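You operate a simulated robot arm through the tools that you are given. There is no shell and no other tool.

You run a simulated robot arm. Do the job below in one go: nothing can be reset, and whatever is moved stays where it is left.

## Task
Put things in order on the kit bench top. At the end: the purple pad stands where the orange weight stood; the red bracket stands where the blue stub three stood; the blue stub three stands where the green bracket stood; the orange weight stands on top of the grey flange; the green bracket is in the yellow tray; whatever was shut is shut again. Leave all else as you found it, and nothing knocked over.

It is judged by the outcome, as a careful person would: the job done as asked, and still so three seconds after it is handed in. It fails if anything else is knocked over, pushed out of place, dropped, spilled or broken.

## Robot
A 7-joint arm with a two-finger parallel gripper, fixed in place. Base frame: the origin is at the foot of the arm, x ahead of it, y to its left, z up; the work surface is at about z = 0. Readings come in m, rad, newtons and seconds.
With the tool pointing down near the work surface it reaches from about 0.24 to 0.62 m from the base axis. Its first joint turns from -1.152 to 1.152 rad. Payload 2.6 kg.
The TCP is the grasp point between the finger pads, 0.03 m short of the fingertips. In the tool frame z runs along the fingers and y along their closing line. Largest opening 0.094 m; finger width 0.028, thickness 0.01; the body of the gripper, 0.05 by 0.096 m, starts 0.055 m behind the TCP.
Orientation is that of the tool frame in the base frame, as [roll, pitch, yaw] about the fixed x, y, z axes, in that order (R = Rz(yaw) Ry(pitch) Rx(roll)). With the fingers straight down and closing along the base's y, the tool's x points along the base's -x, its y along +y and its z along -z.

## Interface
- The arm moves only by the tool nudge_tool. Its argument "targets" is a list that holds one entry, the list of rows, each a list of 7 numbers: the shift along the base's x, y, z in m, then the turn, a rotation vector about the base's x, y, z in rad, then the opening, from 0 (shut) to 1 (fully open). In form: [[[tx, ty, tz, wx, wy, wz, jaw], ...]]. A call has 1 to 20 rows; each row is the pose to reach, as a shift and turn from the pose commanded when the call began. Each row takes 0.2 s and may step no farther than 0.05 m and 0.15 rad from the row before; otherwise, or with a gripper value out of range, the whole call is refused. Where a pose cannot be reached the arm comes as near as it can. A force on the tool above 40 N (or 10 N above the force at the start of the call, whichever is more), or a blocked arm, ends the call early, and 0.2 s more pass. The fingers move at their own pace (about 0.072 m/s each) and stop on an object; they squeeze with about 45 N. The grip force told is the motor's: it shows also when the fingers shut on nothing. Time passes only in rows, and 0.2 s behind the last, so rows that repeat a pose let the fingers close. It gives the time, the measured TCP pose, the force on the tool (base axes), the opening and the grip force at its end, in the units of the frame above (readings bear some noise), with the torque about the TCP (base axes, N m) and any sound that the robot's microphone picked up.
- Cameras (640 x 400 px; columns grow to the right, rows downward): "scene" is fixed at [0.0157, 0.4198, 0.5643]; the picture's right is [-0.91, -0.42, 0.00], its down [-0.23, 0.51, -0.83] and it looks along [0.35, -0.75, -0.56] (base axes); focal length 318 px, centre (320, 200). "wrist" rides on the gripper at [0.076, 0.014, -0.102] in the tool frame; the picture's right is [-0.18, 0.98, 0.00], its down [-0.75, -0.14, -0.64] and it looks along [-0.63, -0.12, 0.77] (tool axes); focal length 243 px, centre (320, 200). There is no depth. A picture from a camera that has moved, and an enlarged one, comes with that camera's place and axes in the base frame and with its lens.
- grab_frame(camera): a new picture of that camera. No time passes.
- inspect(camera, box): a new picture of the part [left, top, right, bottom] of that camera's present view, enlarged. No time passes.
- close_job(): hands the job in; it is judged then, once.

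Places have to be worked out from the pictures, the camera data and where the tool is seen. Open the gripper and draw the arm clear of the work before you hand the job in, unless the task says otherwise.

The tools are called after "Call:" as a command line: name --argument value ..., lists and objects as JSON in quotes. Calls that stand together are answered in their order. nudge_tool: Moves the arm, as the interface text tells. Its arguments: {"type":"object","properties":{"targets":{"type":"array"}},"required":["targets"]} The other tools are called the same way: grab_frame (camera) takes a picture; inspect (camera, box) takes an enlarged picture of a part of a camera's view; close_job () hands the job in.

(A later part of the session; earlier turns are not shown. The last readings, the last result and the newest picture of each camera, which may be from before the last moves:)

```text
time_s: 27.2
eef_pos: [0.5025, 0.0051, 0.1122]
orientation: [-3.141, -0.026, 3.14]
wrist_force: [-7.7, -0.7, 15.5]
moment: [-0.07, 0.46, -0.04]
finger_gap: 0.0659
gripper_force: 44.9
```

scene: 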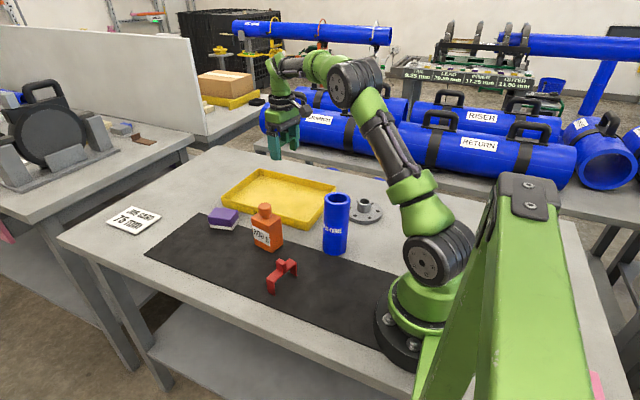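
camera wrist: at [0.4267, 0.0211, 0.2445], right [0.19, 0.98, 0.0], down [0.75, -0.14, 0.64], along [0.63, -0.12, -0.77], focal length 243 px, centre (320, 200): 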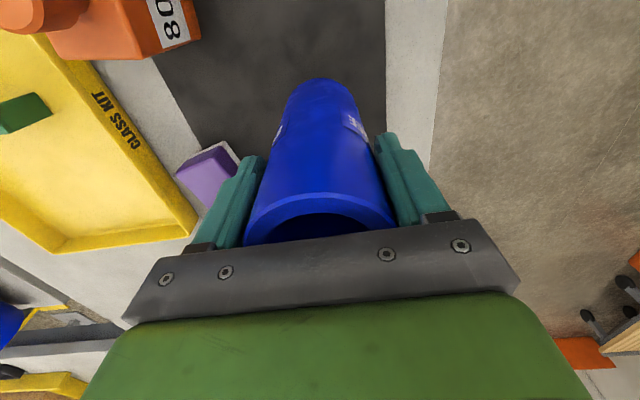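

In contact and nearly flat now. I'll relieve the preload by about 0.7 mm and trim the tilt slightly, then open and rise straight up.

Call:
nudge_tool --targets '[[[0, 0, 0.001, 0, -0.006, 0, 0.4], [0, 0, 0.0007, 0, -0.006, 0, 0.4], [0, 0, 0.0007, 0, -0.006, 0, 0.75], [0, 0, 0.0007, 0, -0.006, 0, 1], [0, 0, 0.0007, 0, -0.006, 0, 1], [0, 0, 0.0007, 0, -0.006, 0, 1]]]'

Call:
inspect --camera "scene" --box '[170, 190, 270, 270]'

Call:
grab_frame --camera "wrist"

```text
time_s: 28.6
eef_pos: [0.502, 0.0054, 0.1131]
orientation: [3.141, -0.02, -3.141]
wrist_force: [-1.1, 0.0, -1.3]
moment: [0.0, -0.01, -0.01]
finger_gap: 0.094
gripper_force: 0.1
```

```text
5.00 times, centred on (220, 230) of scene
camera zoom: at [0.0157, 0.4198, 0.5643], right [-0.91, -0.42, 0.0], down [-0.23, 0.51, -0.83], along [0.35, -0.75, -0.56], focal length 1588 px, centre (820, 50)
```

zoom: 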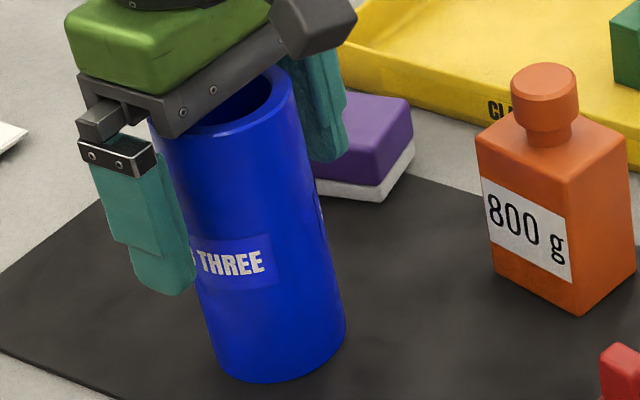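

```text
taken
camera wrist: at [0.4287, 0.0204, 0.2169], right [0.18, 0.98, 0.0], down [0.77, -0.14, 0.63], along [0.61, -0.12, -0.78], focal length 243 px, centre (320, 200)
```

wrist: 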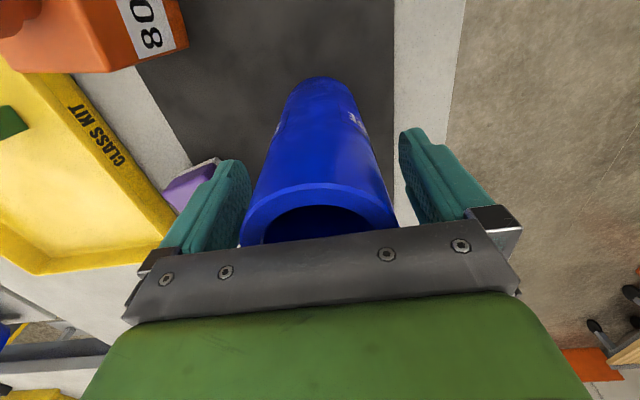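

The stub stands free and upright on the green bracket's old spot. I'll rise straight up, level the tool, then travel over to the red bracket with the jaws turned to match it.

Call:
nudge_tool --targets '[[[0, 0, 0.03, 0, 0, 0, 1], [0, 0, 0.075, 0, 0, 0, 1], [0, 0, 0.12, 0, -0.01, 0, 1], [0, 0, 0.15, 0, -0.021, 0, 1], [-0.045, 0, 0.15, 0, -0.021, -0.05, 1], [-0.09, 0, 0.14, 0, -0.021, -0.1, 1], [-0.135, 0, 0.13, 0, -0.021, -0.15, 1], [-0.18, 0, 0.12, 0, -0.021, -0.2, 1], [-0.201, -0.001, 0.1, 0, -0.021, -0.225, 1], [-0.201, -0.001, 0.06, 0, -0.021, -0.225, 1], [-0.201, -0.001, 0.02, 0, -0.021, -0.225, 1], [-0.201, -0.001, 0.01, 0, -0.021, -0.225, 1], [-0.201, -0.001, 0.01, 0, -0.021, -0.225, 1]]]'

Call:
grab_frame --camera "wrist"

Call:
grab_frame --camera "scene"

Call:
inspect --camera "scene" --box '[240, 210, 340, 310]'

```text
time_s: 31.4
eef_pos: [0.2997, 0.0066, 0.1214]
orientation: [3.14, 0.001, 2.914]
wrist_force: [-0.2, 0.2, 0.7]
moment: [0.0, -0.03, 0.03]
finger_gap: 0.0941
gripper_force: 0.1
```

```text
taken
camera wrist: at [0.2294, 0.0363, 0.2256], right [0.4, 0.92, 0.0], down [0.7, -0.31, 0.64], along [0.59, -0.25, -0.77], focal length 243 px, centre (320, 200)
```

wrist: 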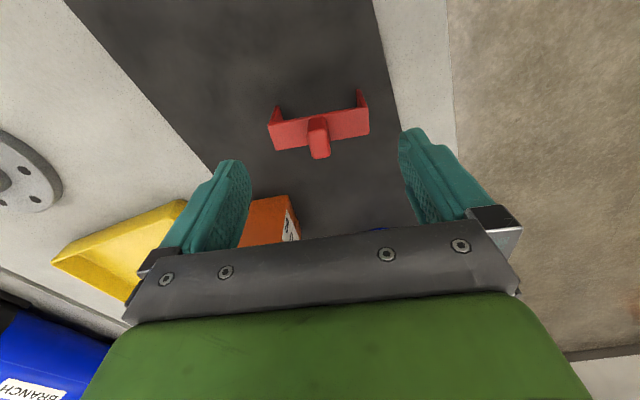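

```text
taken
```

scene: 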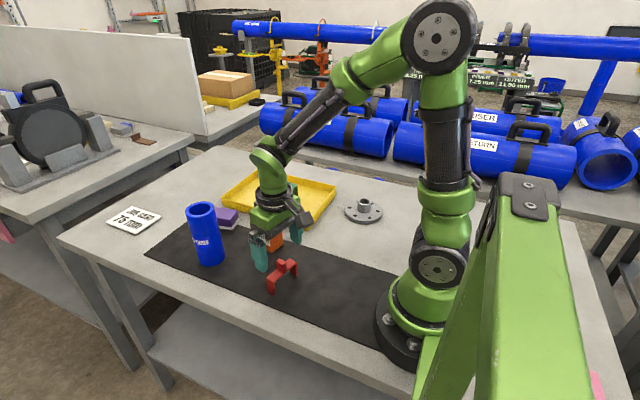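

```text
4.00 times, centred on (290, 260) of scene
camera zoom: at [0.0157, 0.4198, 0.5643], right [-0.91, -0.42, 0.0], down [-0.23, 0.51, -0.83], along [0.35, -0.75, -0.56], focal length 1271 px, centre (440, -40)
```

zoom: 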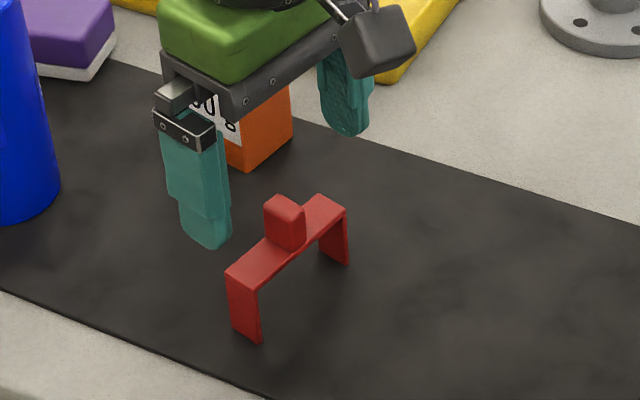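

The red bracket lines up with the jaws. I'll descend to z about 0.037 and look again before gripping.

Call:
nudge_tool --targets '[[[0, 0, -0.035, 0, 0, 0, 1], [0, 0, -0.065, 0, 0, 0, 1], [0, 0, -0.085, 0, 0, 0, 1], [0, 0, -0.085, 0, 0, 0, 1]]]'

Call:
grab_frame --camera "wrist"

Call:
inspect --camera "scene" --box '[240, 210, 340, 310]'

```text
time_s: 32.4
eef_pos: [0.3023, 0.0048, 0.0376]
orientation: [3.14, 0.0, 2.914]
wrist_force: [0.1, 0.4, 0.1]
moment: [0.03, 0.0, 0.02]
finger_gap: 0.094
gripper_force: 0.1
```

```text
taken
camera wrist: at [0.2317, 0.0356, 0.1422], right [0.4, 0.92, 0.0], down [0.7, -0.31, 0.64], along [0.59, -0.26, -0.77], focal length 243 px, centre (320, 200)
```

wrist: 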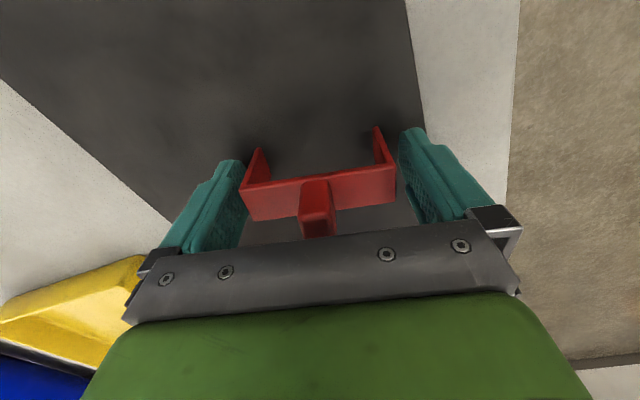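

```text
4.00 times, centred on (290, 260) of scene
camera zoom: at [0.0157, 0.4198, 0.5643], right [-0.91, -0.42, 0.0], down [-0.23, 0.51, -0.83], along [0.35, -0.75, -0.56], focal length 1271 px, centre (440, -40)
```

zoom: 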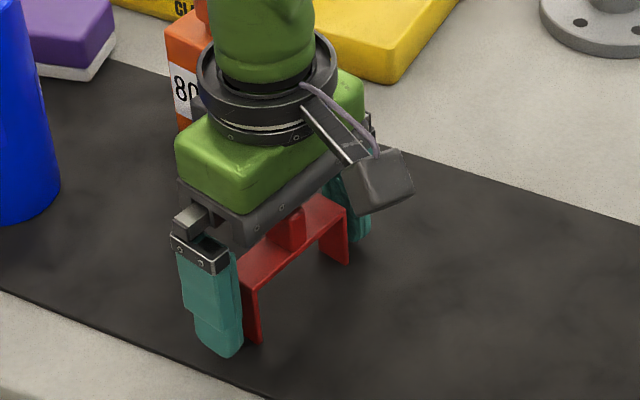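

The bracket is centred between the jaws. I'll close and lift.

Call:
nudge_tool --targets '[[[0, 0, 0, 0, 0, 0, 0.5], [0, 0, 0, 0, 0, 0, 0.5], [0, 0, 0, 0, 0, 0, 0.5], [0, 0, 0.02, 0, 0, 0, 0.5], [0, 0, 0.06, 0, 0, 0, 0.5], [0, 0, 0.06, 0, 0, 0, 0.5]]]'

Call:
inspect --camera "scene" --box '[240, 190, 350, 300]'

```text
time_s: 33.8
eef_pos: [0.3012, 0.0072, 0.0991]
orientation: [3.14, 0.0, 2.918]
wrist_force: [-0.1, 0.2, -0.5]
moment: [0.02, 0.0, 0.01]
finger_gap: 0.0787
gripper_force: 44.7
```

```text
3.64 times, centred on (295, 245) of scene
camera zoom: at [0.0157, 0.4198, 0.5643], right [-0.91, -0.42, 0.0], down [-0.23, 0.51, -0.83], along [0.35, -0.75, -0.56], focal length 1155 px, centre (411, 36)
```

zoom: 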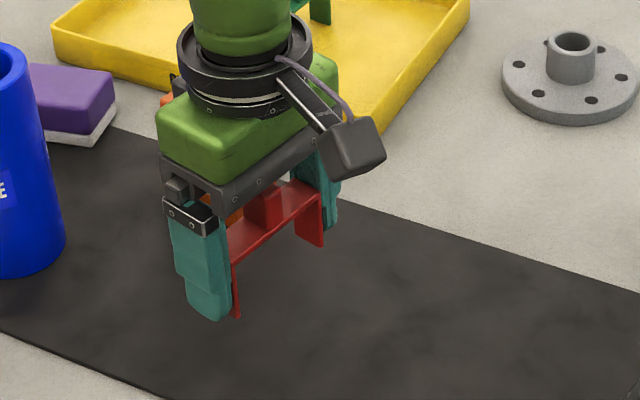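

Held (gap 0.079). I'll carry it to the stub's former place, about (0.240, -0.160), and lower to just above the surface.

Call:
nudge_tool --targets '[[[0, -0.02, 0.02, 0, 0, 0, 0.5], [-0.015, -0.06, 0.03, 0, 0, 0, 0.5], [-0.03, -0.1, 0.03, 0, 0, 0, 0.5], [-0.045, -0.14, 0.03, 0, 0, 0, 0.5], [-0.06, -0.165, 0.02, 0, 0, 0, 0.5], [-0.06, -0.165, -0.02, 0, 0, 0, 0.5], [-0.06, -0.165, -0.05, 0, 0, 0, 0.5], [-0.06, -0.165, -0.05, 0, 0, 0, 0.5]]]'

Call:
inspect --camera "scene" --box '[290, 180, 400, 270]'

Call:
grab_frame --camera "wrist"

```text
time_s: 35.6
eef_pos: [0.2419, -0.1583, 0.0466]
orientation: [3.14, 0.001, 2.917]
wrist_force: [0.0, 0.2, -0.6]
moment: [-0.02, -0.02, 0.0]
finger_gap: 0.079
gripper_force: 45.3
```

```text
4.44 times, centred on (345, 225) of scene
camera zoom: at [0.0157, 0.4198, 0.5643], right [-0.91, -0.42, 0.0], down [-0.23, 0.51, -0.83], along [0.35, -0.75, -0.56], focal length 1412 px, centre (209, 89)
```

zoom: 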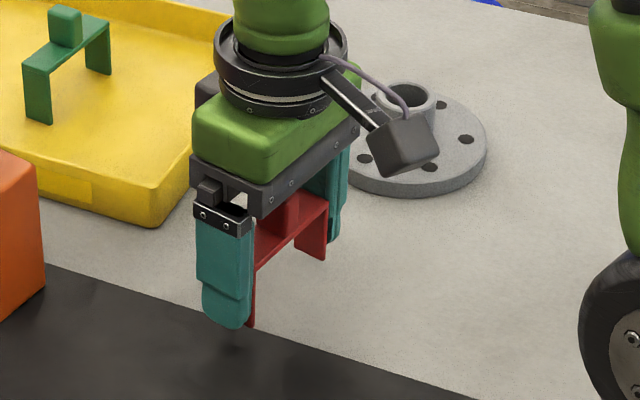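

```text
taken
camera wrist: at [0.1714, -0.1288, 0.1501], right [0.4, 0.92, 0.0], down [0.7, -0.31, 0.64], along [0.59, -0.25, -0.77], focal length 243 px, centre (320, 200)
```

wrist: 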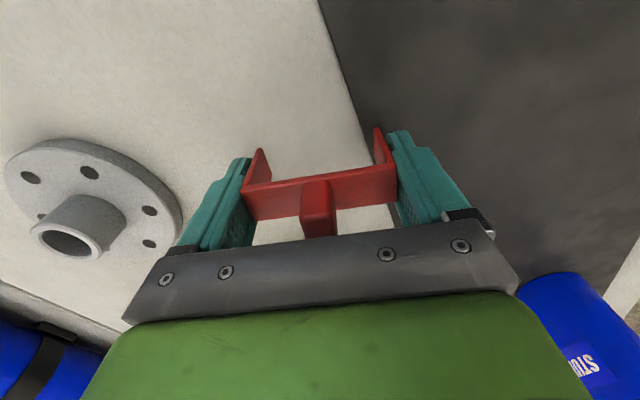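

The bracket is level and in place horizontally. I'll ease it down to contact.

Call:
nudge_tool --targets '[[[0, 0, -0.006, 0, 0, 0, 0.5], [0, 0, -0.008, 0, 0, 0, 0.5], [0, 0, -0.009, 0, 0, 0, 0.5], [0, 0, -0.009, 0, 0, 0, 0.5]]]'

```text
time_s: 36.6
eef_pos: [0.2424, -0.1587, 0.0387]
orientation: [3.139, 0.002, 2.914]
wrist_force: [-3.2, -1.0, 22.6]
moment: [0.74, -0.01, 0.13]
finger_gap: 0.0787
gripper_force: 45.1
```

The +y foot rests on the mat edge while the other foot is 1 to 2 mm up. I'll tilt slightly about x to seat both feet, ease off the load, and release.

Call:
nudge_tool --targets '[[[0, 0, 0.001, 0.015, 0, 0, 0.5], [0, 0, 0.001, 0.022, 0, 0, 0.5], [0, 0, 0.0005, 0.022, 0, 0, 0.5]]]'

```text
time_s: 37.4
eef_pos: [0.2397, -0.1582, 0.0376]
orientation: [3.117, -0.007, 2.917]
wrist_force: [0.0, 1.1, 0.5]
moment: [0.02, 0.01, 0.04]
finger_gap: 0.0789
gripper_force: 45.1
```

Call:
nudge_tool --targets '[[[0, 0, -0.0007, 0, 0, 0, 0.5], [0, 0, -0.0007, 0, 0, 0, 0.9], [0, 0, -0.0007, 0, 0, 0, 1], [0, 0, -0.0007, 0, 0, 0, 1]]]'

Call:
inspect --camera "scene" --box '[290, 180, 400, 270]'

```text
time_s: 38.4
eef_pos: [0.2405, -0.1591, 0.0363]
orientation: [3.117, -0.005, 2.917]
wrist_force: [-0.1, -0.3, 0.3]
moment: [0.01, -0.05, 0.01]
finger_gap: 0.0938
gripper_force: 0.1
```

```text
4.44 times, centred on (345, 225) of scene
camera zoom: at [0.0157, 0.4198, 0.5643], right [-0.91, -0.42, 0.0], down [-0.23, 0.51, -0.83], along [0.35, -0.75, -0.56], focal length 1412 px, centre (209, 89)
```

zoom: 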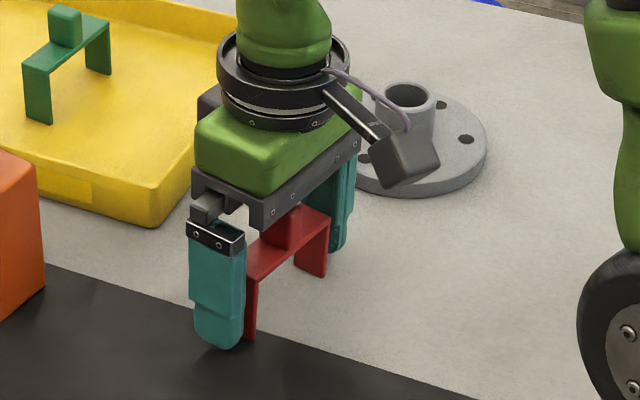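

Released. I'll rise straight up, level the tool, and take a high view of the weight and the flange.

Call:
nudge_tool --targets '[[[0, 0, 0.02, 0, 0, 0, 1], [0, 0, 0.06, 0, 0, 0, 1], [0, 0, 0.1, -0.01, 0, 0.05, 1], [0, 0, 0.14, -0.022, 0, 0.1, 1], [0.01, 0, 0.18, -0.022, 0, 0.15, 1], [0.02, -0.005, 0.22, -0.022, 0, 0.2, 1], [0.03, -0.01, 0.24, -0.022, 0, 0.225, 1], [0.03, -0.01, 0.24, -0.022, 0, 0.225, 1]]]'

Call:
grab_frame --camera "wrist"

Call:
inspect --camera "scene" --box '[290, 180, 400, 270]'

Call:
inspect --camera "scene" --box '[230, 190, 300, 260]'

```text
time_s: 40.2
eef_pos: [0.2697, -0.1707, 0.2786]
orientation: [3.141, -0.001, 3.141]
wrist_force: [-0.2, 0.5, -0.3]
moment: [0.0, -0.01, -0.02]
finger_gap: 0.094
gripper_force: 0.1
```

```text
taken
camera wrist: at [0.1946, -0.1565, 0.3834], right [0.18, 0.98, 0.0], down [0.76, -0.14, 0.64], along [0.63, -0.12, -0.77], focal length 243 px, centre (320, 200)
```

wrist: 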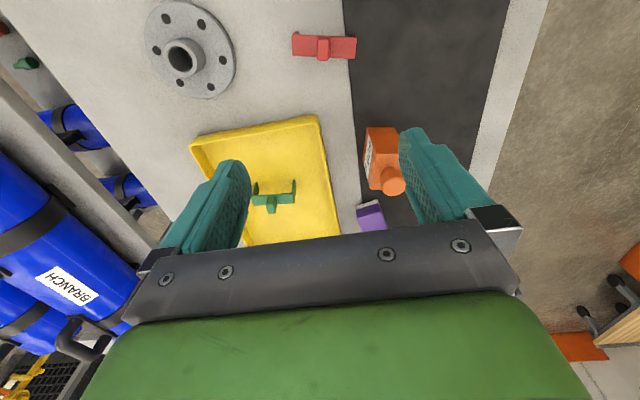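

```text
4.44 times, centred on (345, 225) of scene
camera zoom: at [0.0157, 0.4198, 0.5643], right [-0.91, -0.42, 0.0], down [-0.23, 0.51, -0.83], along [0.35, -0.75, -0.56], focal length 1412 px, centre (209, 89)
```

zoom: 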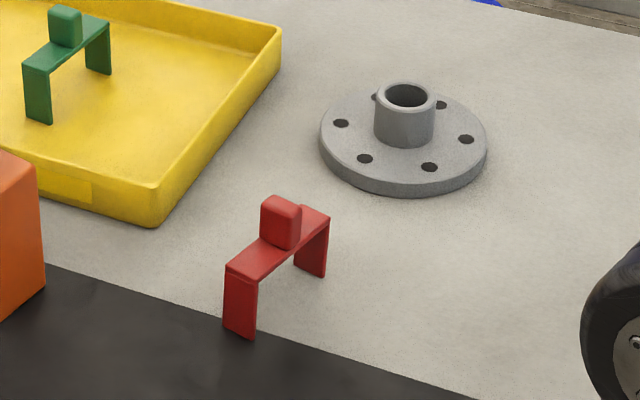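

```text
5.71 times, centred on (265, 225) of scene
camera zoom: at [0.0157, 0.4198, 0.5643], right [-0.91, -0.42, 0.0], down [-0.23, 0.51, -0.83], along [0.35, -0.75, -0.56], focal length 1815 px, centre (634, 57)
```

zoom: 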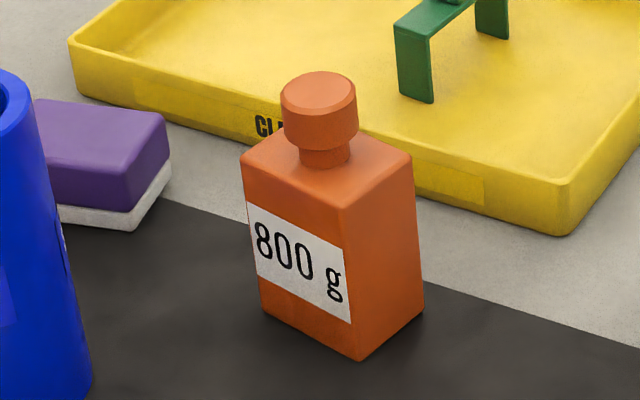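

Red stands squarely. Now I'll enlarge the flange and the weight in the wrist view to triangulate both.

Call:
inspect --camera "wrist" --box '[130, 0, 250, 110]'

Call:
inspect --camera "wrist" --box '[340, 110, 430, 230]'

Call:
inspect --camera "scene" --box '[340, 190, 390, 230]'

```text
3.64 times, centred on (190, 55) of wrist
camera zoom: at [0.1946, -0.1565, 0.3834], right [0.18, 0.98, 0.0], down [0.76, -0.14, 0.64], along [0.63, -0.12, -0.77], focal length 882 px, centre (793, 727)
```

zoom: 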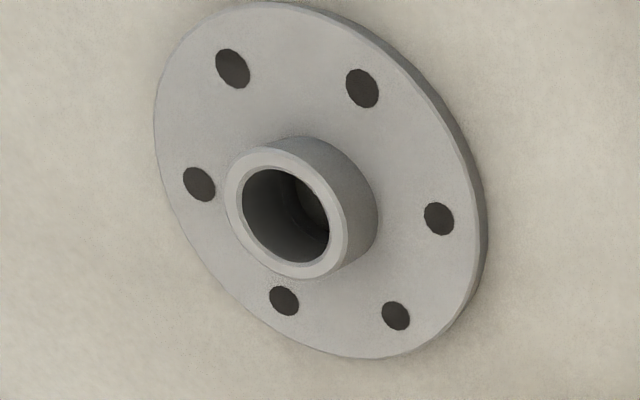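

```text
3.33 times, centred on (385, 170) of wrist
camera zoom: at [0.1946, -0.1565, 0.3834], right [0.18, 0.98, 0.0], down [0.76, -0.14, 0.64], along [0.63, -0.12, -0.77], focal length 809 px, centre (103, 300)
```

zoom: 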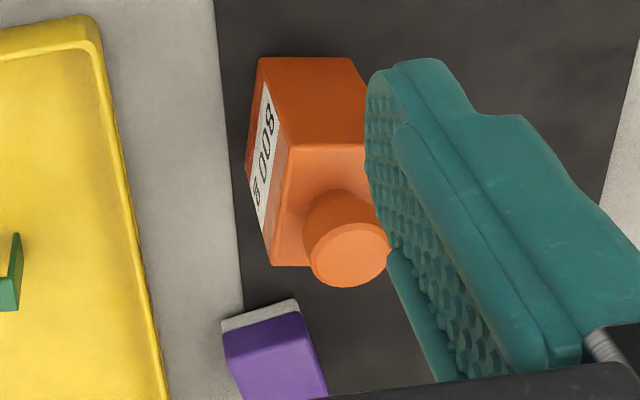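

```text
10.00 times, centred on (365, 210) of scene
camera zoom: at [0.0157, 0.4198, 0.5643], right [-0.91, -0.42, 0.0], down [-0.23, 0.51, -0.83], along [0.35, -0.75, -0.56], focal length 3177 px, centre (-130, 100)
```

zoom: 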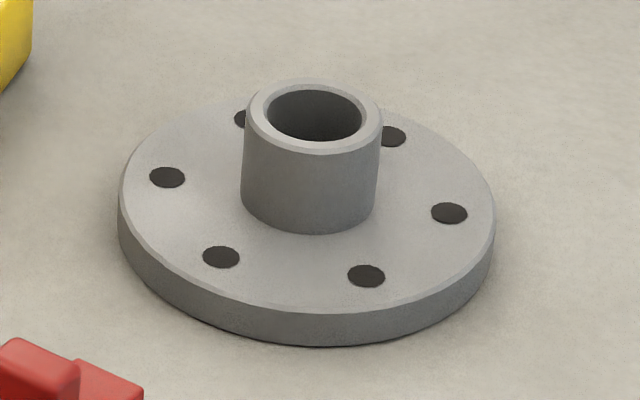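

Flange hub estimate: (0.221, -0.337), top at z about 0.037, outer diameter about 0.04. Weight: centre about (0.4005, -0.094), 0.058 x 0.042, turned about -0.15 rad. I'll hover directly over the flange with the empty gripper to pin down its exact centre before fetching the weight.

Call:
nudge_tool --targets '[[[-0.01, -0.04, 0, 0, 0, -0.04, 1], [-0.02, -0.08, 0, 0, 0, -0.08, 1], [-0.035, -0.12, -0.01, 0, 0, -0.12, 1], [-0.049, -0.16, -0.02, 0, 0, -0.15, 1], [-0.049, -0.167, -0.06, 0, 0, -0.15, 1], [-0.049, -0.167, -0.1, 0, 0, -0.15, 1], [-0.049, -0.167, -0.14, 0, 0, -0.15, 1], [-0.049, -0.167, -0.14, 0, 0, -0.15, 1]]]'

Call:
grab_frame --camera "wrist"

Call:
inspect --camera "wrist" --box '[220, 50, 420, 210]'

Call:
inspect --camera "scene" --box '[310, 130, 430, 240]'

```text
time_s: 42.0
eef_pos: [0.2213, -0.3362, 0.1377]
orientation: [3.141, -0.002, 2.989]
wrist_force: [-0.5, -0.8, 0.5]
moment: [-0.01, 0.03, 0.01]
finger_gap: 0.0939
gripper_force: 0.1
```

```text
taken
camera wrist: at [0.1489, -0.3108, 0.2407], right [0.33, 0.94, 0.0], down [0.73, -0.25, 0.64], along [0.6, -0.21, -0.77], focal length 243 px, centre (320, 200)
```

wrist: 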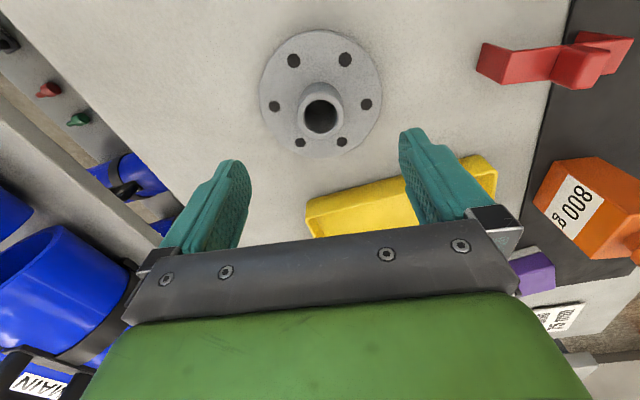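

```text
2.50 times, centred on (320, 130) of wrist
camera zoom: at [0.1489, -0.3108, 0.2407], right [0.33, 0.94, 0.0], down [0.73, -0.25, 0.64], along [0.6, -0.21, -0.77], focal length 606 px, centre (320, 375)
```

zoom: 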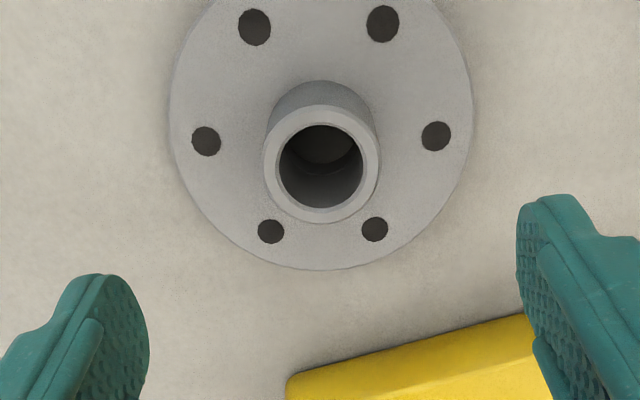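

```text
3.64 times, centred on (370, 185) of scene
camera zoom: at [0.0157, 0.4198, 0.5643], right [-0.91, -0.42, 0.0], down [-0.23, 0.51, -0.83], along [0.35, -0.75, -0.56], focal length 1155 px, centre (138, 254)
```

zoom: 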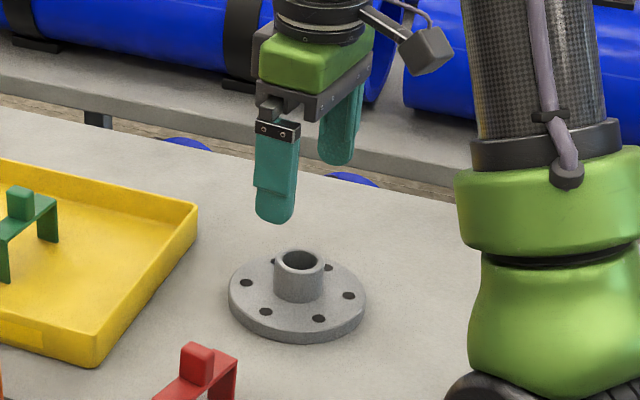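

The hub centre projects exactly on the tool axis, so the flange target in commanded terms is (0.2208, -0.3369). Now I'll go above the weight at the same yaw.

Call:
nudge_tool --targets '[[[0, 0, 0.045, 0, 0, 0, 1], [0, 0, 0.09, 0, 0, 0, 1], [0.0257, 0.0347, 0.1, 0, 0, 0, 1], [0.0514, 0.0694, 0.1, 0, 0, 0, 1], [0.0771, 0.1041, 0.1, 0, 0, 0, 1], [0.1028, 0.1388, 0.1, 0, 0, 0, 1], [0.1285, 0.1735, 0.1, 0, 0, 0, 1], [0.1542, 0.2082, 0.1, 0, 0, 0, 1], [0.1797, 0.2429, 0.1, 0, 0, 0, 1], [0.1797, 0.2429, 0.06, 0, 0, 0, 1], [0.1797, 0.2429, 0.06, 0, 0, 0, 1]]]'

Call:
grab_frame --camera "wrist"

Call:
inspect --camera "wrist" --box '[220, 70, 420, 210]'

Call:
inspect --camera "scene" --box '[210, 140, 320, 260]'

```text
time_s: 44.4
eef_pos: [0.4002, -0.0934, 0.1979]
orientation: [3.14, -0.003, 2.992]
wrist_force: [0.2, 0.7, 0.1]
moment: [0.01, 0.0, 0.03]
finger_gap: 0.0942
gripper_force: 0.0
```

```text
taken
camera wrist: at [0.3279, -0.0682, 0.3014], right [0.33, 0.94, 0.0], down [0.73, -0.25, 0.64], along [0.6, -0.21, -0.77], focal length 243 px, centre (320, 200)
```

wrist: 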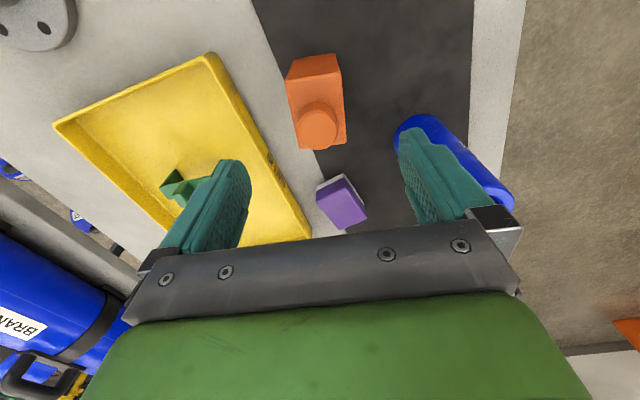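

```text
2.86 times, centred on (320, 140) of wrist
camera zoom: at [0.3279, -0.0682, 0.3014], right [0.33, 0.94, 0.0], down [0.73, -0.25, 0.64], along [0.6, -0.21, -0.77], focal length 693 px, centre (320, 371)
```

zoom: 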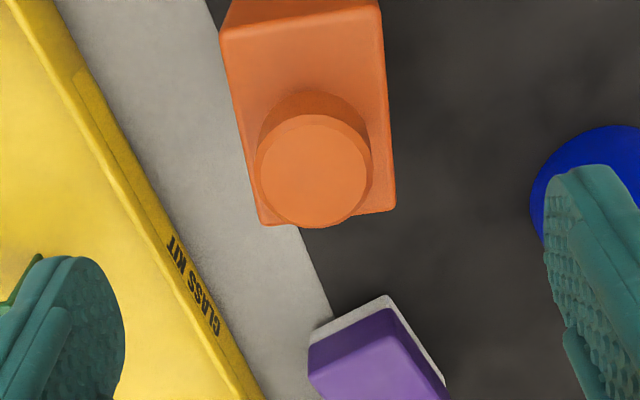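

```text
3.33 times, centred on (265, 200) of scene
camera zoom: at [0.0157, 0.4198, 0.5643], right [-0.91, -0.42, 0.0], down [-0.23, 0.51, -0.83], along [0.35, -0.75, -0.56], focal length 1059 px, centre (503, 200)
```

zoom: 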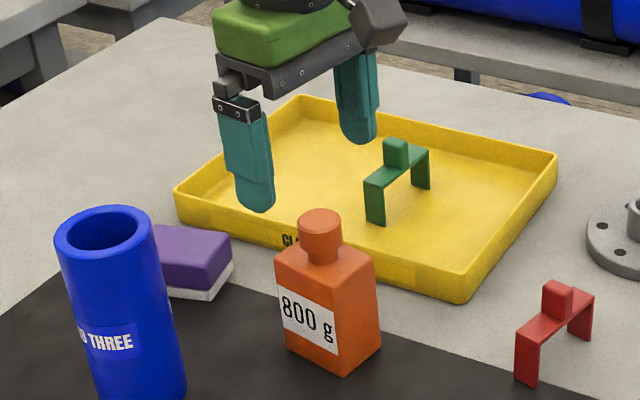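

The cap and body lie within 2 mm of the tool axis. I'll shift 2 mm to -y, turn another -0.04 rad, and descend so the pads take the body below the shoulder (z about 0.08, keeping the palm above the cap).

Call:
nudge_tool --targets '[[[0, -0.0018, -0.03, 0, 0, -0.04, 1], [0, -0.0018, -0.065, 0, 0, -0.04, 1], [0, -0.0018, -0.1, 0, 0, -0.04, 1], [0, -0.0018, -0.118, 0, 0, -0.04, 1], [0, -0.0018, -0.118, 0, 0, -0.04, 1]]]'

Call:
grab_frame --camera "wrist"

Call:
inspect --camera "scene" --box '[220, 180, 320, 270]'

```text
time_s: 45.6
eef_pos: [0.4028, -0.0943, 0.08]
orientation: [3.14, -0.004, 2.95]
wrist_force: [0.5, -0.3, 0.3]
moment: [0.01, 0.01, -0.01]
finger_gap: 0.0939
gripper_force: 0.1
```

```text
taken
camera wrist: at [0.3319, -0.0669, 0.1832], right [0.37, 0.93, 0.0], down [0.71, -0.28, 0.64], along [0.6, -0.23, -0.77], focal length 243 px, centre (320, 200)
```

wrist: 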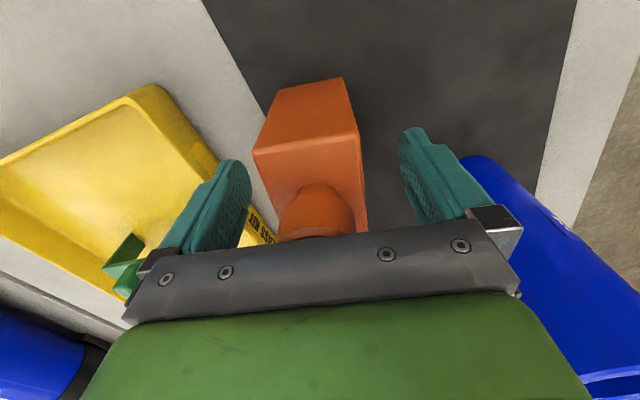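

```text
4.44 times, centred on (270, 225) of scene
camera zoom: at [0.0157, 0.4198, 0.5643], right [-0.91, -0.42, 0.0], down [-0.23, 0.51, -0.83], along [0.35, -0.75, -0.56], focal length 1412 px, centre (542, 89)
```

zoom: 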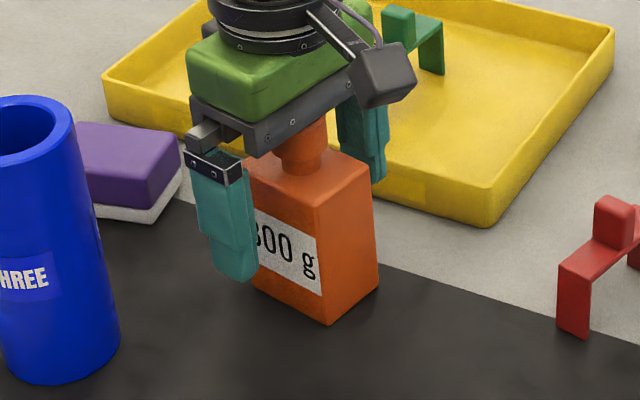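

The weight's body is centred between the jaws with the palm above the cap. I'll close and check.

Call:
nudge_tool --targets '[[[0, 0, 0, 0, 0, 0, 0.25], [0, 0, 0, 0, 0, 0, 0.25], [0, 0, 0, 0, 0, 0, 0.25], [0, 0, 0, 0, 0, 0, 0.25], [0, 0, 0, 0, 0, 0, 0.25]]]'

Call:
inspect --camera "scene" --box '[220, 180, 320, 270]'

Call:
grab_frame --camera "wrist"

```text
time_s: 46.8
eef_pos: [0.4029, -0.0962, 0.0793]
orientation: [3.141, -0.003, 2.948]
wrist_force: [-0.1, -5.4, -0.3]
moment: [-0.17, 0.05, 0.05]
finger_gap: 0.0502
gripper_force: 45.2
```

```text
4.44 times, centred on (270, 225) of scene
camera zoom: at [0.0157, 0.4198, 0.5643], right [-0.91, -0.42, 0.0], down [-0.23, 0.51, -0.83], along [0.35, -0.75, -0.56], focal length 1412 px, centre (542, 89)
```

zoom: 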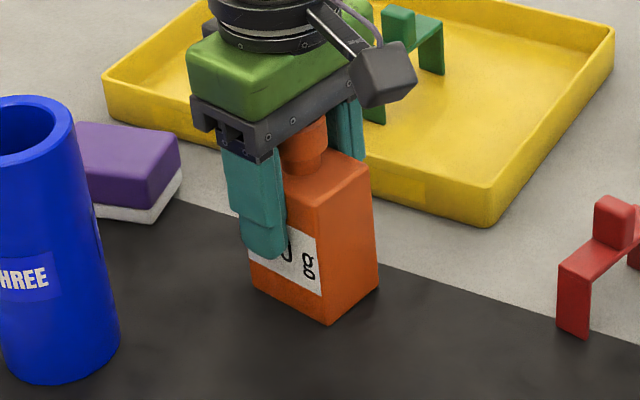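

```text
taken
camera wrist: at [0.3319, -0.0672, 0.1836], right [0.37, 0.93, 0.0], down [0.71, -0.28, 0.64], along [0.6, -0.23, -0.77], focal length 243 px, centre (320, 200)
```

wrist: 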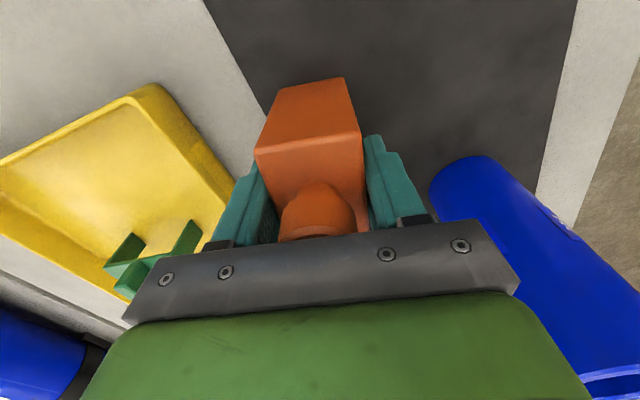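

Gripped at a gap of 0.050. I'll lift a little and check it hangs straight.

Call:
nudge_tool --targets '[[[0, 0, 0.005, 0, 0, 0, 0.25], [0, 0, 0.02, 0, 0, 0, 0.25], [0, 0, 0.05, 0, 0, 0, 0.25], [0, 0, 0.09, 0, 0, 0, 0.25], [0, 0, 0.09, 0, 0, 0, 0.25]]]'

Call:
inspect --camera "scene" --box '[220, 150, 330, 260]'

Call:
grab_frame --camera "wrist"

```text
time_s: 48.0
eef_pos: [0.4013, -0.0923, 0.1689]
orientation: [3.139, -0.004, 2.951]
wrist_force: [-0.1, -0.2, -6.4]
moment: [0.01, -0.03, -0.01]
finger_gap: 0.0505
gripper_force: 44.5
```

```text
3.64 times, centred on (275, 205) of scene
camera zoom: at [0.0157, 0.4198, 0.5643], right [-0.91, -0.42, 0.0], down [-0.23, 0.51, -0.83], along [0.35, -0.75, -0.56], focal length 1155 px, centre (484, 182)
```

zoom: 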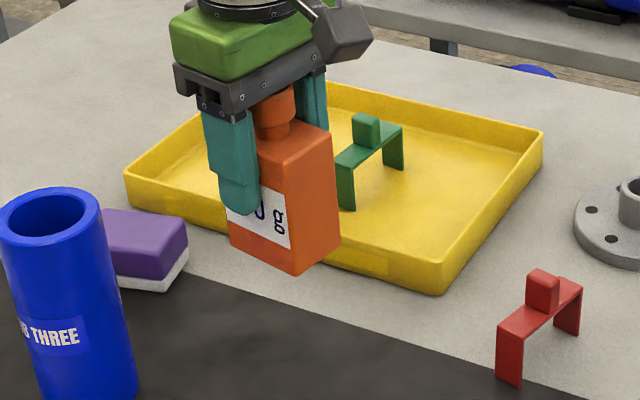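

```text
taken
camera wrist: at [0.3304, -0.0645, 0.274], right [0.37, 0.93, 0.0], down [0.72, -0.28, 0.64], along [0.59, -0.23, -0.77], focal length 243 px, centre (320, 200)
```

wrist: 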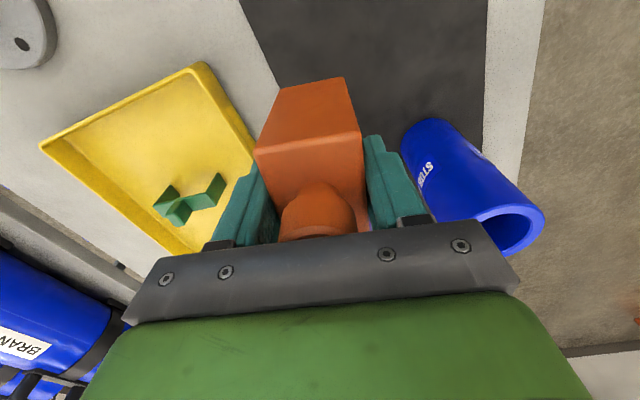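

The weight hangs straight with its full load carried. I'll carry it over the flange and stop about 1 cm above the hub.

Call:
nudge_tool --targets '[[[0, 0, 0.04, 0, 0, 0, 0.25], [-0.0257, -0.0344, 0.06, 0, 0, 0, 0.25], [-0.0514, -0.0689, 0.06, 0, 0, 0, 0.25], [-0.0771, -0.1033, 0.06, 0, 0, 0, 0.25], [-0.1028, -0.1378, 0.06, 0, 0, 0, 0.25], [-0.1285, -0.1722, 0.06, 0, 0, 0, 0.25], [-0.1542, -0.2067, 0.06, 0, 0, 0, 0.25], [-0.1797, -0.2411, 0.06, 0, 0, 0, 0.25], [-0.1797, -0.2411, 0.06, 0, 0, 0, 0.25], [-0.1797, -0.2411, 0.02, 0, 0, 0, 0.25], [-0.1797, -0.2411, -0.015, 0, 0, 0, 0.25], [-0.1797, -0.2411, -0.035, 0, 0, 0, 0.25], [-0.1797, -0.2411, -0.035, 0, 0, 0, 0.25]]]'

Call:
inspect --camera "scene" --box '[310, 130, 430, 240]'

Call:
grab_frame --camera "wrist"

```text
time_s: 50.8
eef_pos: [0.2195, -0.337, 0.1359]
orientation: [3.141, -0.004, 2.95]
wrist_force: [-0.5, -0.3, -8.5]
moment: [0.0, 0.03, 0.04]
finger_gap: 0.0502
gripper_force: 44.7
```

```text
3.64 times, centred on (370, 185) of scene
camera zoom: at [0.0157, 0.4198, 0.5643], right [-0.91, -0.42, 0.0], down [-0.23, 0.51, -0.83], along [0.35, -0.75, -0.56], focal length 1155 px, centre (138, 254)
```

zoom: 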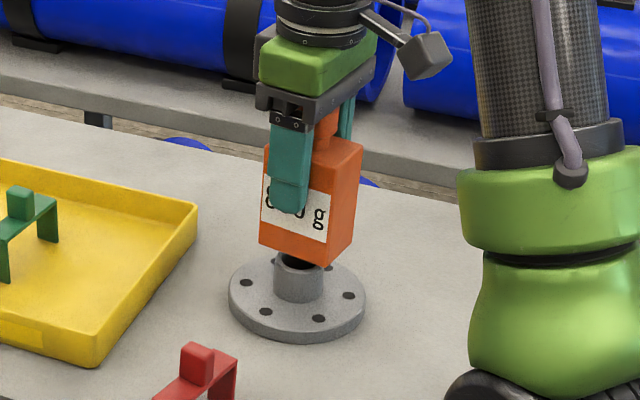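

```text
taken
camera wrist: at [0.1487, -0.3078, 0.2386], right [0.37, 0.93, 0.0], down [0.71, -0.28, 0.64], along [0.6, -0.23, -0.77], focal length 243 px, centre (320, 200)
```

wrist: 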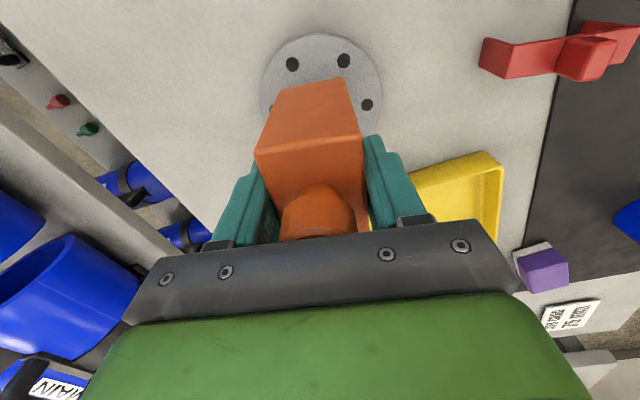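

The weight sits over the hub with small apparent offsets of about 1.5 mm in x and 2 mm in y, which I'll correct. Then I'll lower toward contact.

Call:
nudge_tool --targets '[[[0.0015, 0.002, -0.004, 0, 0, 0, 0.25], [0.0015, 0.002, -0.009, 0, 0, 0, 0.25], [0.0015, 0.002, -0.012, 0, 0, 0, 0.25], [0.0015, 0.002, -0.013, 0, 0, 0, 0.25]]]'

Call:
inspect --camera "scene" --box '[330, 170, 400, 240]'

```text
time_s: 51.8
eef_pos: [0.2234, -0.3346, 0.1218]
orientation: [3.14, -0.004, 2.95]
wrist_force: [-0.1, 0.1, -6.8]
moment: [-0.03, -0.04, -0.02]
finger_gap: 0.0505
gripper_force: 44.7
```

```text
5.71 times, centred on (365, 205) of scene
camera zoom: at [0.0157, 0.4198, 0.5643], right [-0.91, -0.42, 0.0], down [-0.23, 0.51, -0.83], along [0.35, -0.75, -0.56], focal length 1815 px, centre (63, 171)
```

zoom: 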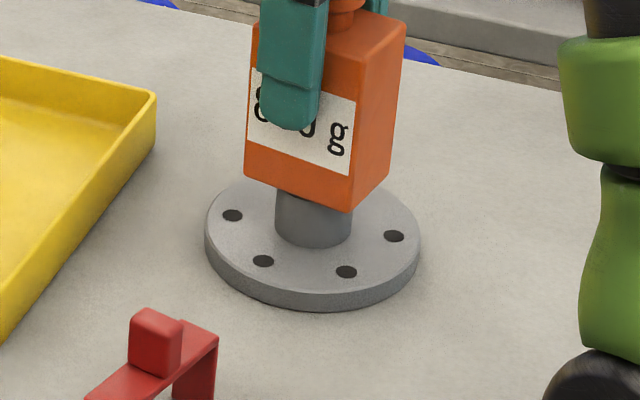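

Alignment looks good. I'll lower by single millimetres until the weight's load is taken up.

Call:
nudge_tool --targets '[[[0, 0, -0.001, 0, 0, 0, 0.25], [0, 0, -0.002, 0, 0, 0, 0.25], [0, 0, -0.002, 0, 0, 0, 0.25]]]'

```text
time_s: 52.6
eef_pos: [0.2236, -0.3343, 0.1206]
orientation: [3.139, -0.004, 2.95]
wrist_force: [-0.7, -0.9, -7.5]
moment: [-0.01, -0.02, -0.01]
finger_gap: 0.0502
gripper_force: 44.8
```

Call:
nudge_tool --targets '[[[0, 0, -0.001, 0, 0, 0, 0.25], [0, 0, -0.002, 0, 0, 0, 0.25], [0, 0, -0.002, 0, 0, 0, 0.25]]]'

```text
time_s: 53.4
eef_pos: [0.2233, -0.3351, 0.1195]
orientation: [-3.14, 0.0, 2.95]
wrist_force: [-6.2, 6.3, 30.5]
moment: [0.4, 0.74, -0.05]
finger_gap: 0.0506
gripper_force: 45.1
```

Firm contact, with the centre of pressure within about 6 mm of the axis, so the weight sits well over the hub. I'll ease off the preload.

Call:
nudge_tool --targets '[[[0, 0, 0.0006, 0, 0, 0, 0.25], [0, 0, 0.001, 0, 0, 0, 0.25], [0, 0, 0.001, 0, 0, 0, 0.25]]]'

Call:
inspect --camera "scene" --box '[330, 170, 400, 240]'

```text
time_s: 54.2
eef_pos: [0.2242, -0.3349, 0.1206]
orientation: [-3.141, 0.0, 2.952]
wrist_force: [-1.9, 3.1, 33.0]
moment: [0.0, 0.38, -0.04]
finger_gap: 0.0504
gripper_force: 44.5
```

```text
5.71 times, centred on (365, 205) of scene
camera zoom: at [0.0156, 0.42, 0.5642], right [-0.91, -0.42, 0.0], down [-0.23, 0.51, -0.83], along [0.35, -0.75, -0.56], focal length 1815 px, centre (63, 171)
```

zoom: 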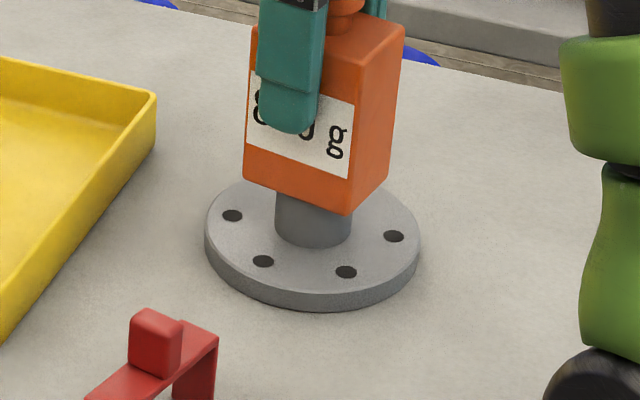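

The preload is still about 33 N, so I'll ease up a bit more before opening.

Call:
nudge_tool --targets '[[[0, 0, 0.0007, 0, 0, 0, 0.25], [0, 0, 0.001, 0, 0, 0, 0.25], [0, 0, 0.001, 0, 0, 0, 0.25]]]'

```text
time_s: 55.0
eef_pos: [0.2236, -0.3347, 0.1196]
orientation: [-3.141, -0.003, 2.952]
wrist_force: [3.4, -6.6, 10.8]
moment: [-0.63, -0.47, -0.04]
finger_gap: 0.0504
gripper_force: 45.1
```

Call:
nudge_tool --targets '[[[0, 0, 0.0005, 0, 0, 0, 0.25], [0, 0, 0.0005, 0, 0, 0, 0.25]]]'

```text
time_s: 55.6
eef_pos: [0.2242, -0.3337, 0.1204]
orientation: [3.138, -0.003, 2.951]
wrist_force: [1.4, -3.8, 3.3]
moment: [-0.42, -0.28, 0.01]
finger_gap: 0.0504
gripper_force: 45.2
```

Nearly unloaded now. I'll open a few millimetres first and check that the weight stays put.

Call:
nudge_tool --targets '[[[0, 0, 0.0002, 0, 0, 0, 0.6], [0, 0, 0.0002, 0, 0, 0, 0.65], [0, 0, 0.0002, 0, 0, 0, 0.65]]]'

Call:
inspect --camera "scene" --box '[330, 150, 400, 240]'

Call:
grab_frame --camera "wrist"

```text
time_s: 56.4
eef_pos: [0.2237, -0.3331, 0.121]
orientation: [3.141, -0.003, 2.95]
wrist_force: [-0.4, -0.1, 0.3]
moment: [0.0, 0.03, -0.03]
finger_gap: 0.0611
gripper_force: 0.0
```

```text
4.44 times, centred on (365, 195) of scene
camera zoom: at [0.0157, 0.4198, 0.5643], right [-0.91, -0.42, 0.0], down [-0.23, 0.51, -0.83], along [0.35, -0.75, -0.56], focal length 1412 px, centre (120, 222)
```

zoom: 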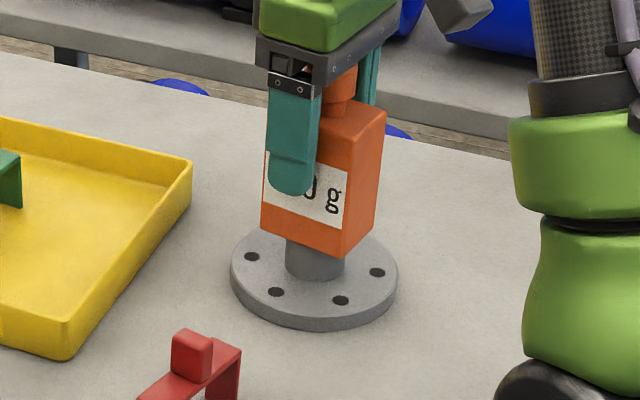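

```text
taken
camera wrist: at [0.1522, -0.3057, 0.2244], right [0.37, 0.93, 0.0], down [0.71, -0.28, 0.64], along [0.6, -0.23, -0.77], focal length 243 px, centre (320, 200)
```

wrist: 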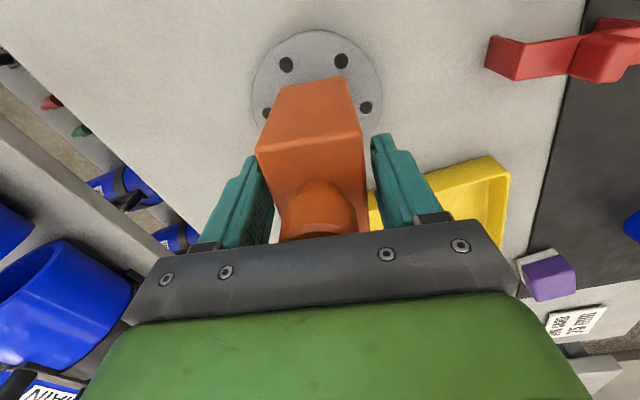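

The weight stands on the hub on its own. I'll open fully and rise straight up.

Call:
nudge_tool --targets '[[[0, 0, 0, 0, 0, 0, 1], [0, 0, 0, 0, 0, 0, 1], [0, 0, 0.02, 0, 0, 0, 1], [0, 0, 0.05, 0, 0, 0, 1], [0, 0, 0.09, 0, 0, 0, 1], [0, 0, 0.13, 0, 0, 0, 1], [0, 0, 0.13, 0, 0, 0, 1]]]'

Call:
inspect --camera "scene" --box '[320, 140, 410, 240]'

Call:
inspect --camera "scene" --box '[190, 190, 290, 270]'

Call:
grab_frame --camera "wrist"

```text
time_s: 58.0
eef_pos: [0.2215, -0.335, 0.2499]
orientation: [3.14, -0.003, 2.952]
wrist_force: [0.7, 1.1, 0.5]
moment: [0.01, -0.02, 0.02]
finger_gap: 0.0939
gripper_force: 0.1
```

```text
4.00 times, centred on (365, 190) of scene
camera zoom: at [0.0157, 0.4198, 0.5643], right [-0.91, -0.42, 0.0], down [-0.23, 0.51, -0.83], along [0.35, -0.75, -0.56], focal length 1271 px, centre (140, 240)
```

zoom: 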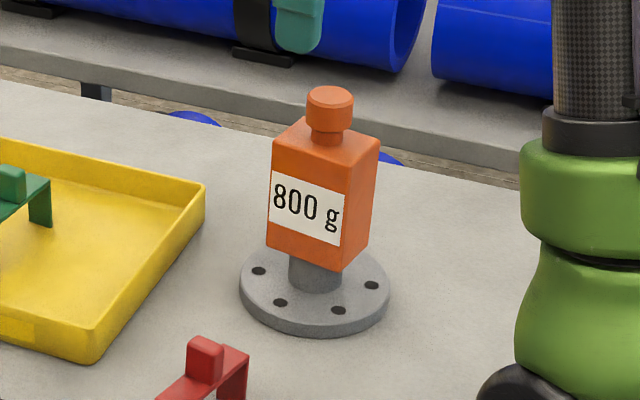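

```text
5.00 times, centred on (240, 230) of scene
camera zoom: at [0.0157, 0.4198, 0.5643], right [-0.91, -0.42, 0.0], down [-0.23, 0.51, -0.83], along [0.35, -0.75, -0.56], focal length 1588 px, centre (720, 50)
```

zoom: 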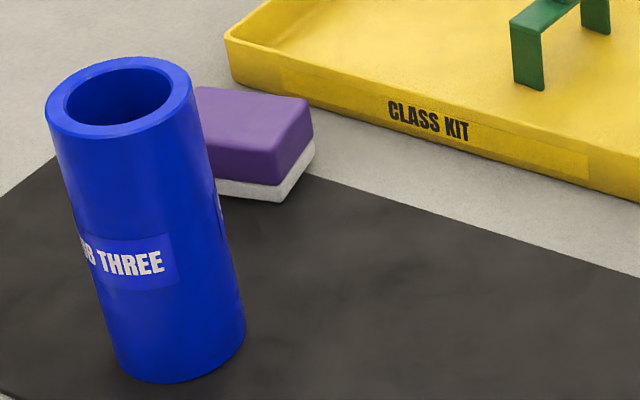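

```text
taken
camera wrist: at [0.1503, -0.3069, 0.3533], right [0.37, 0.93, 0.0], down [0.71, -0.28, 0.64], along [0.6, -0.23, -0.77], focal length 243 px, centre (320, 200)
```

wrist: 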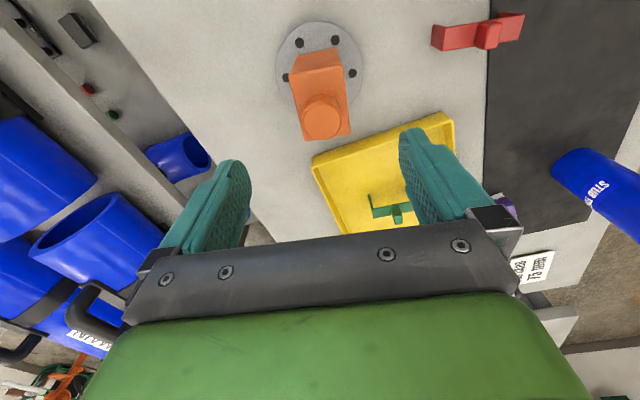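

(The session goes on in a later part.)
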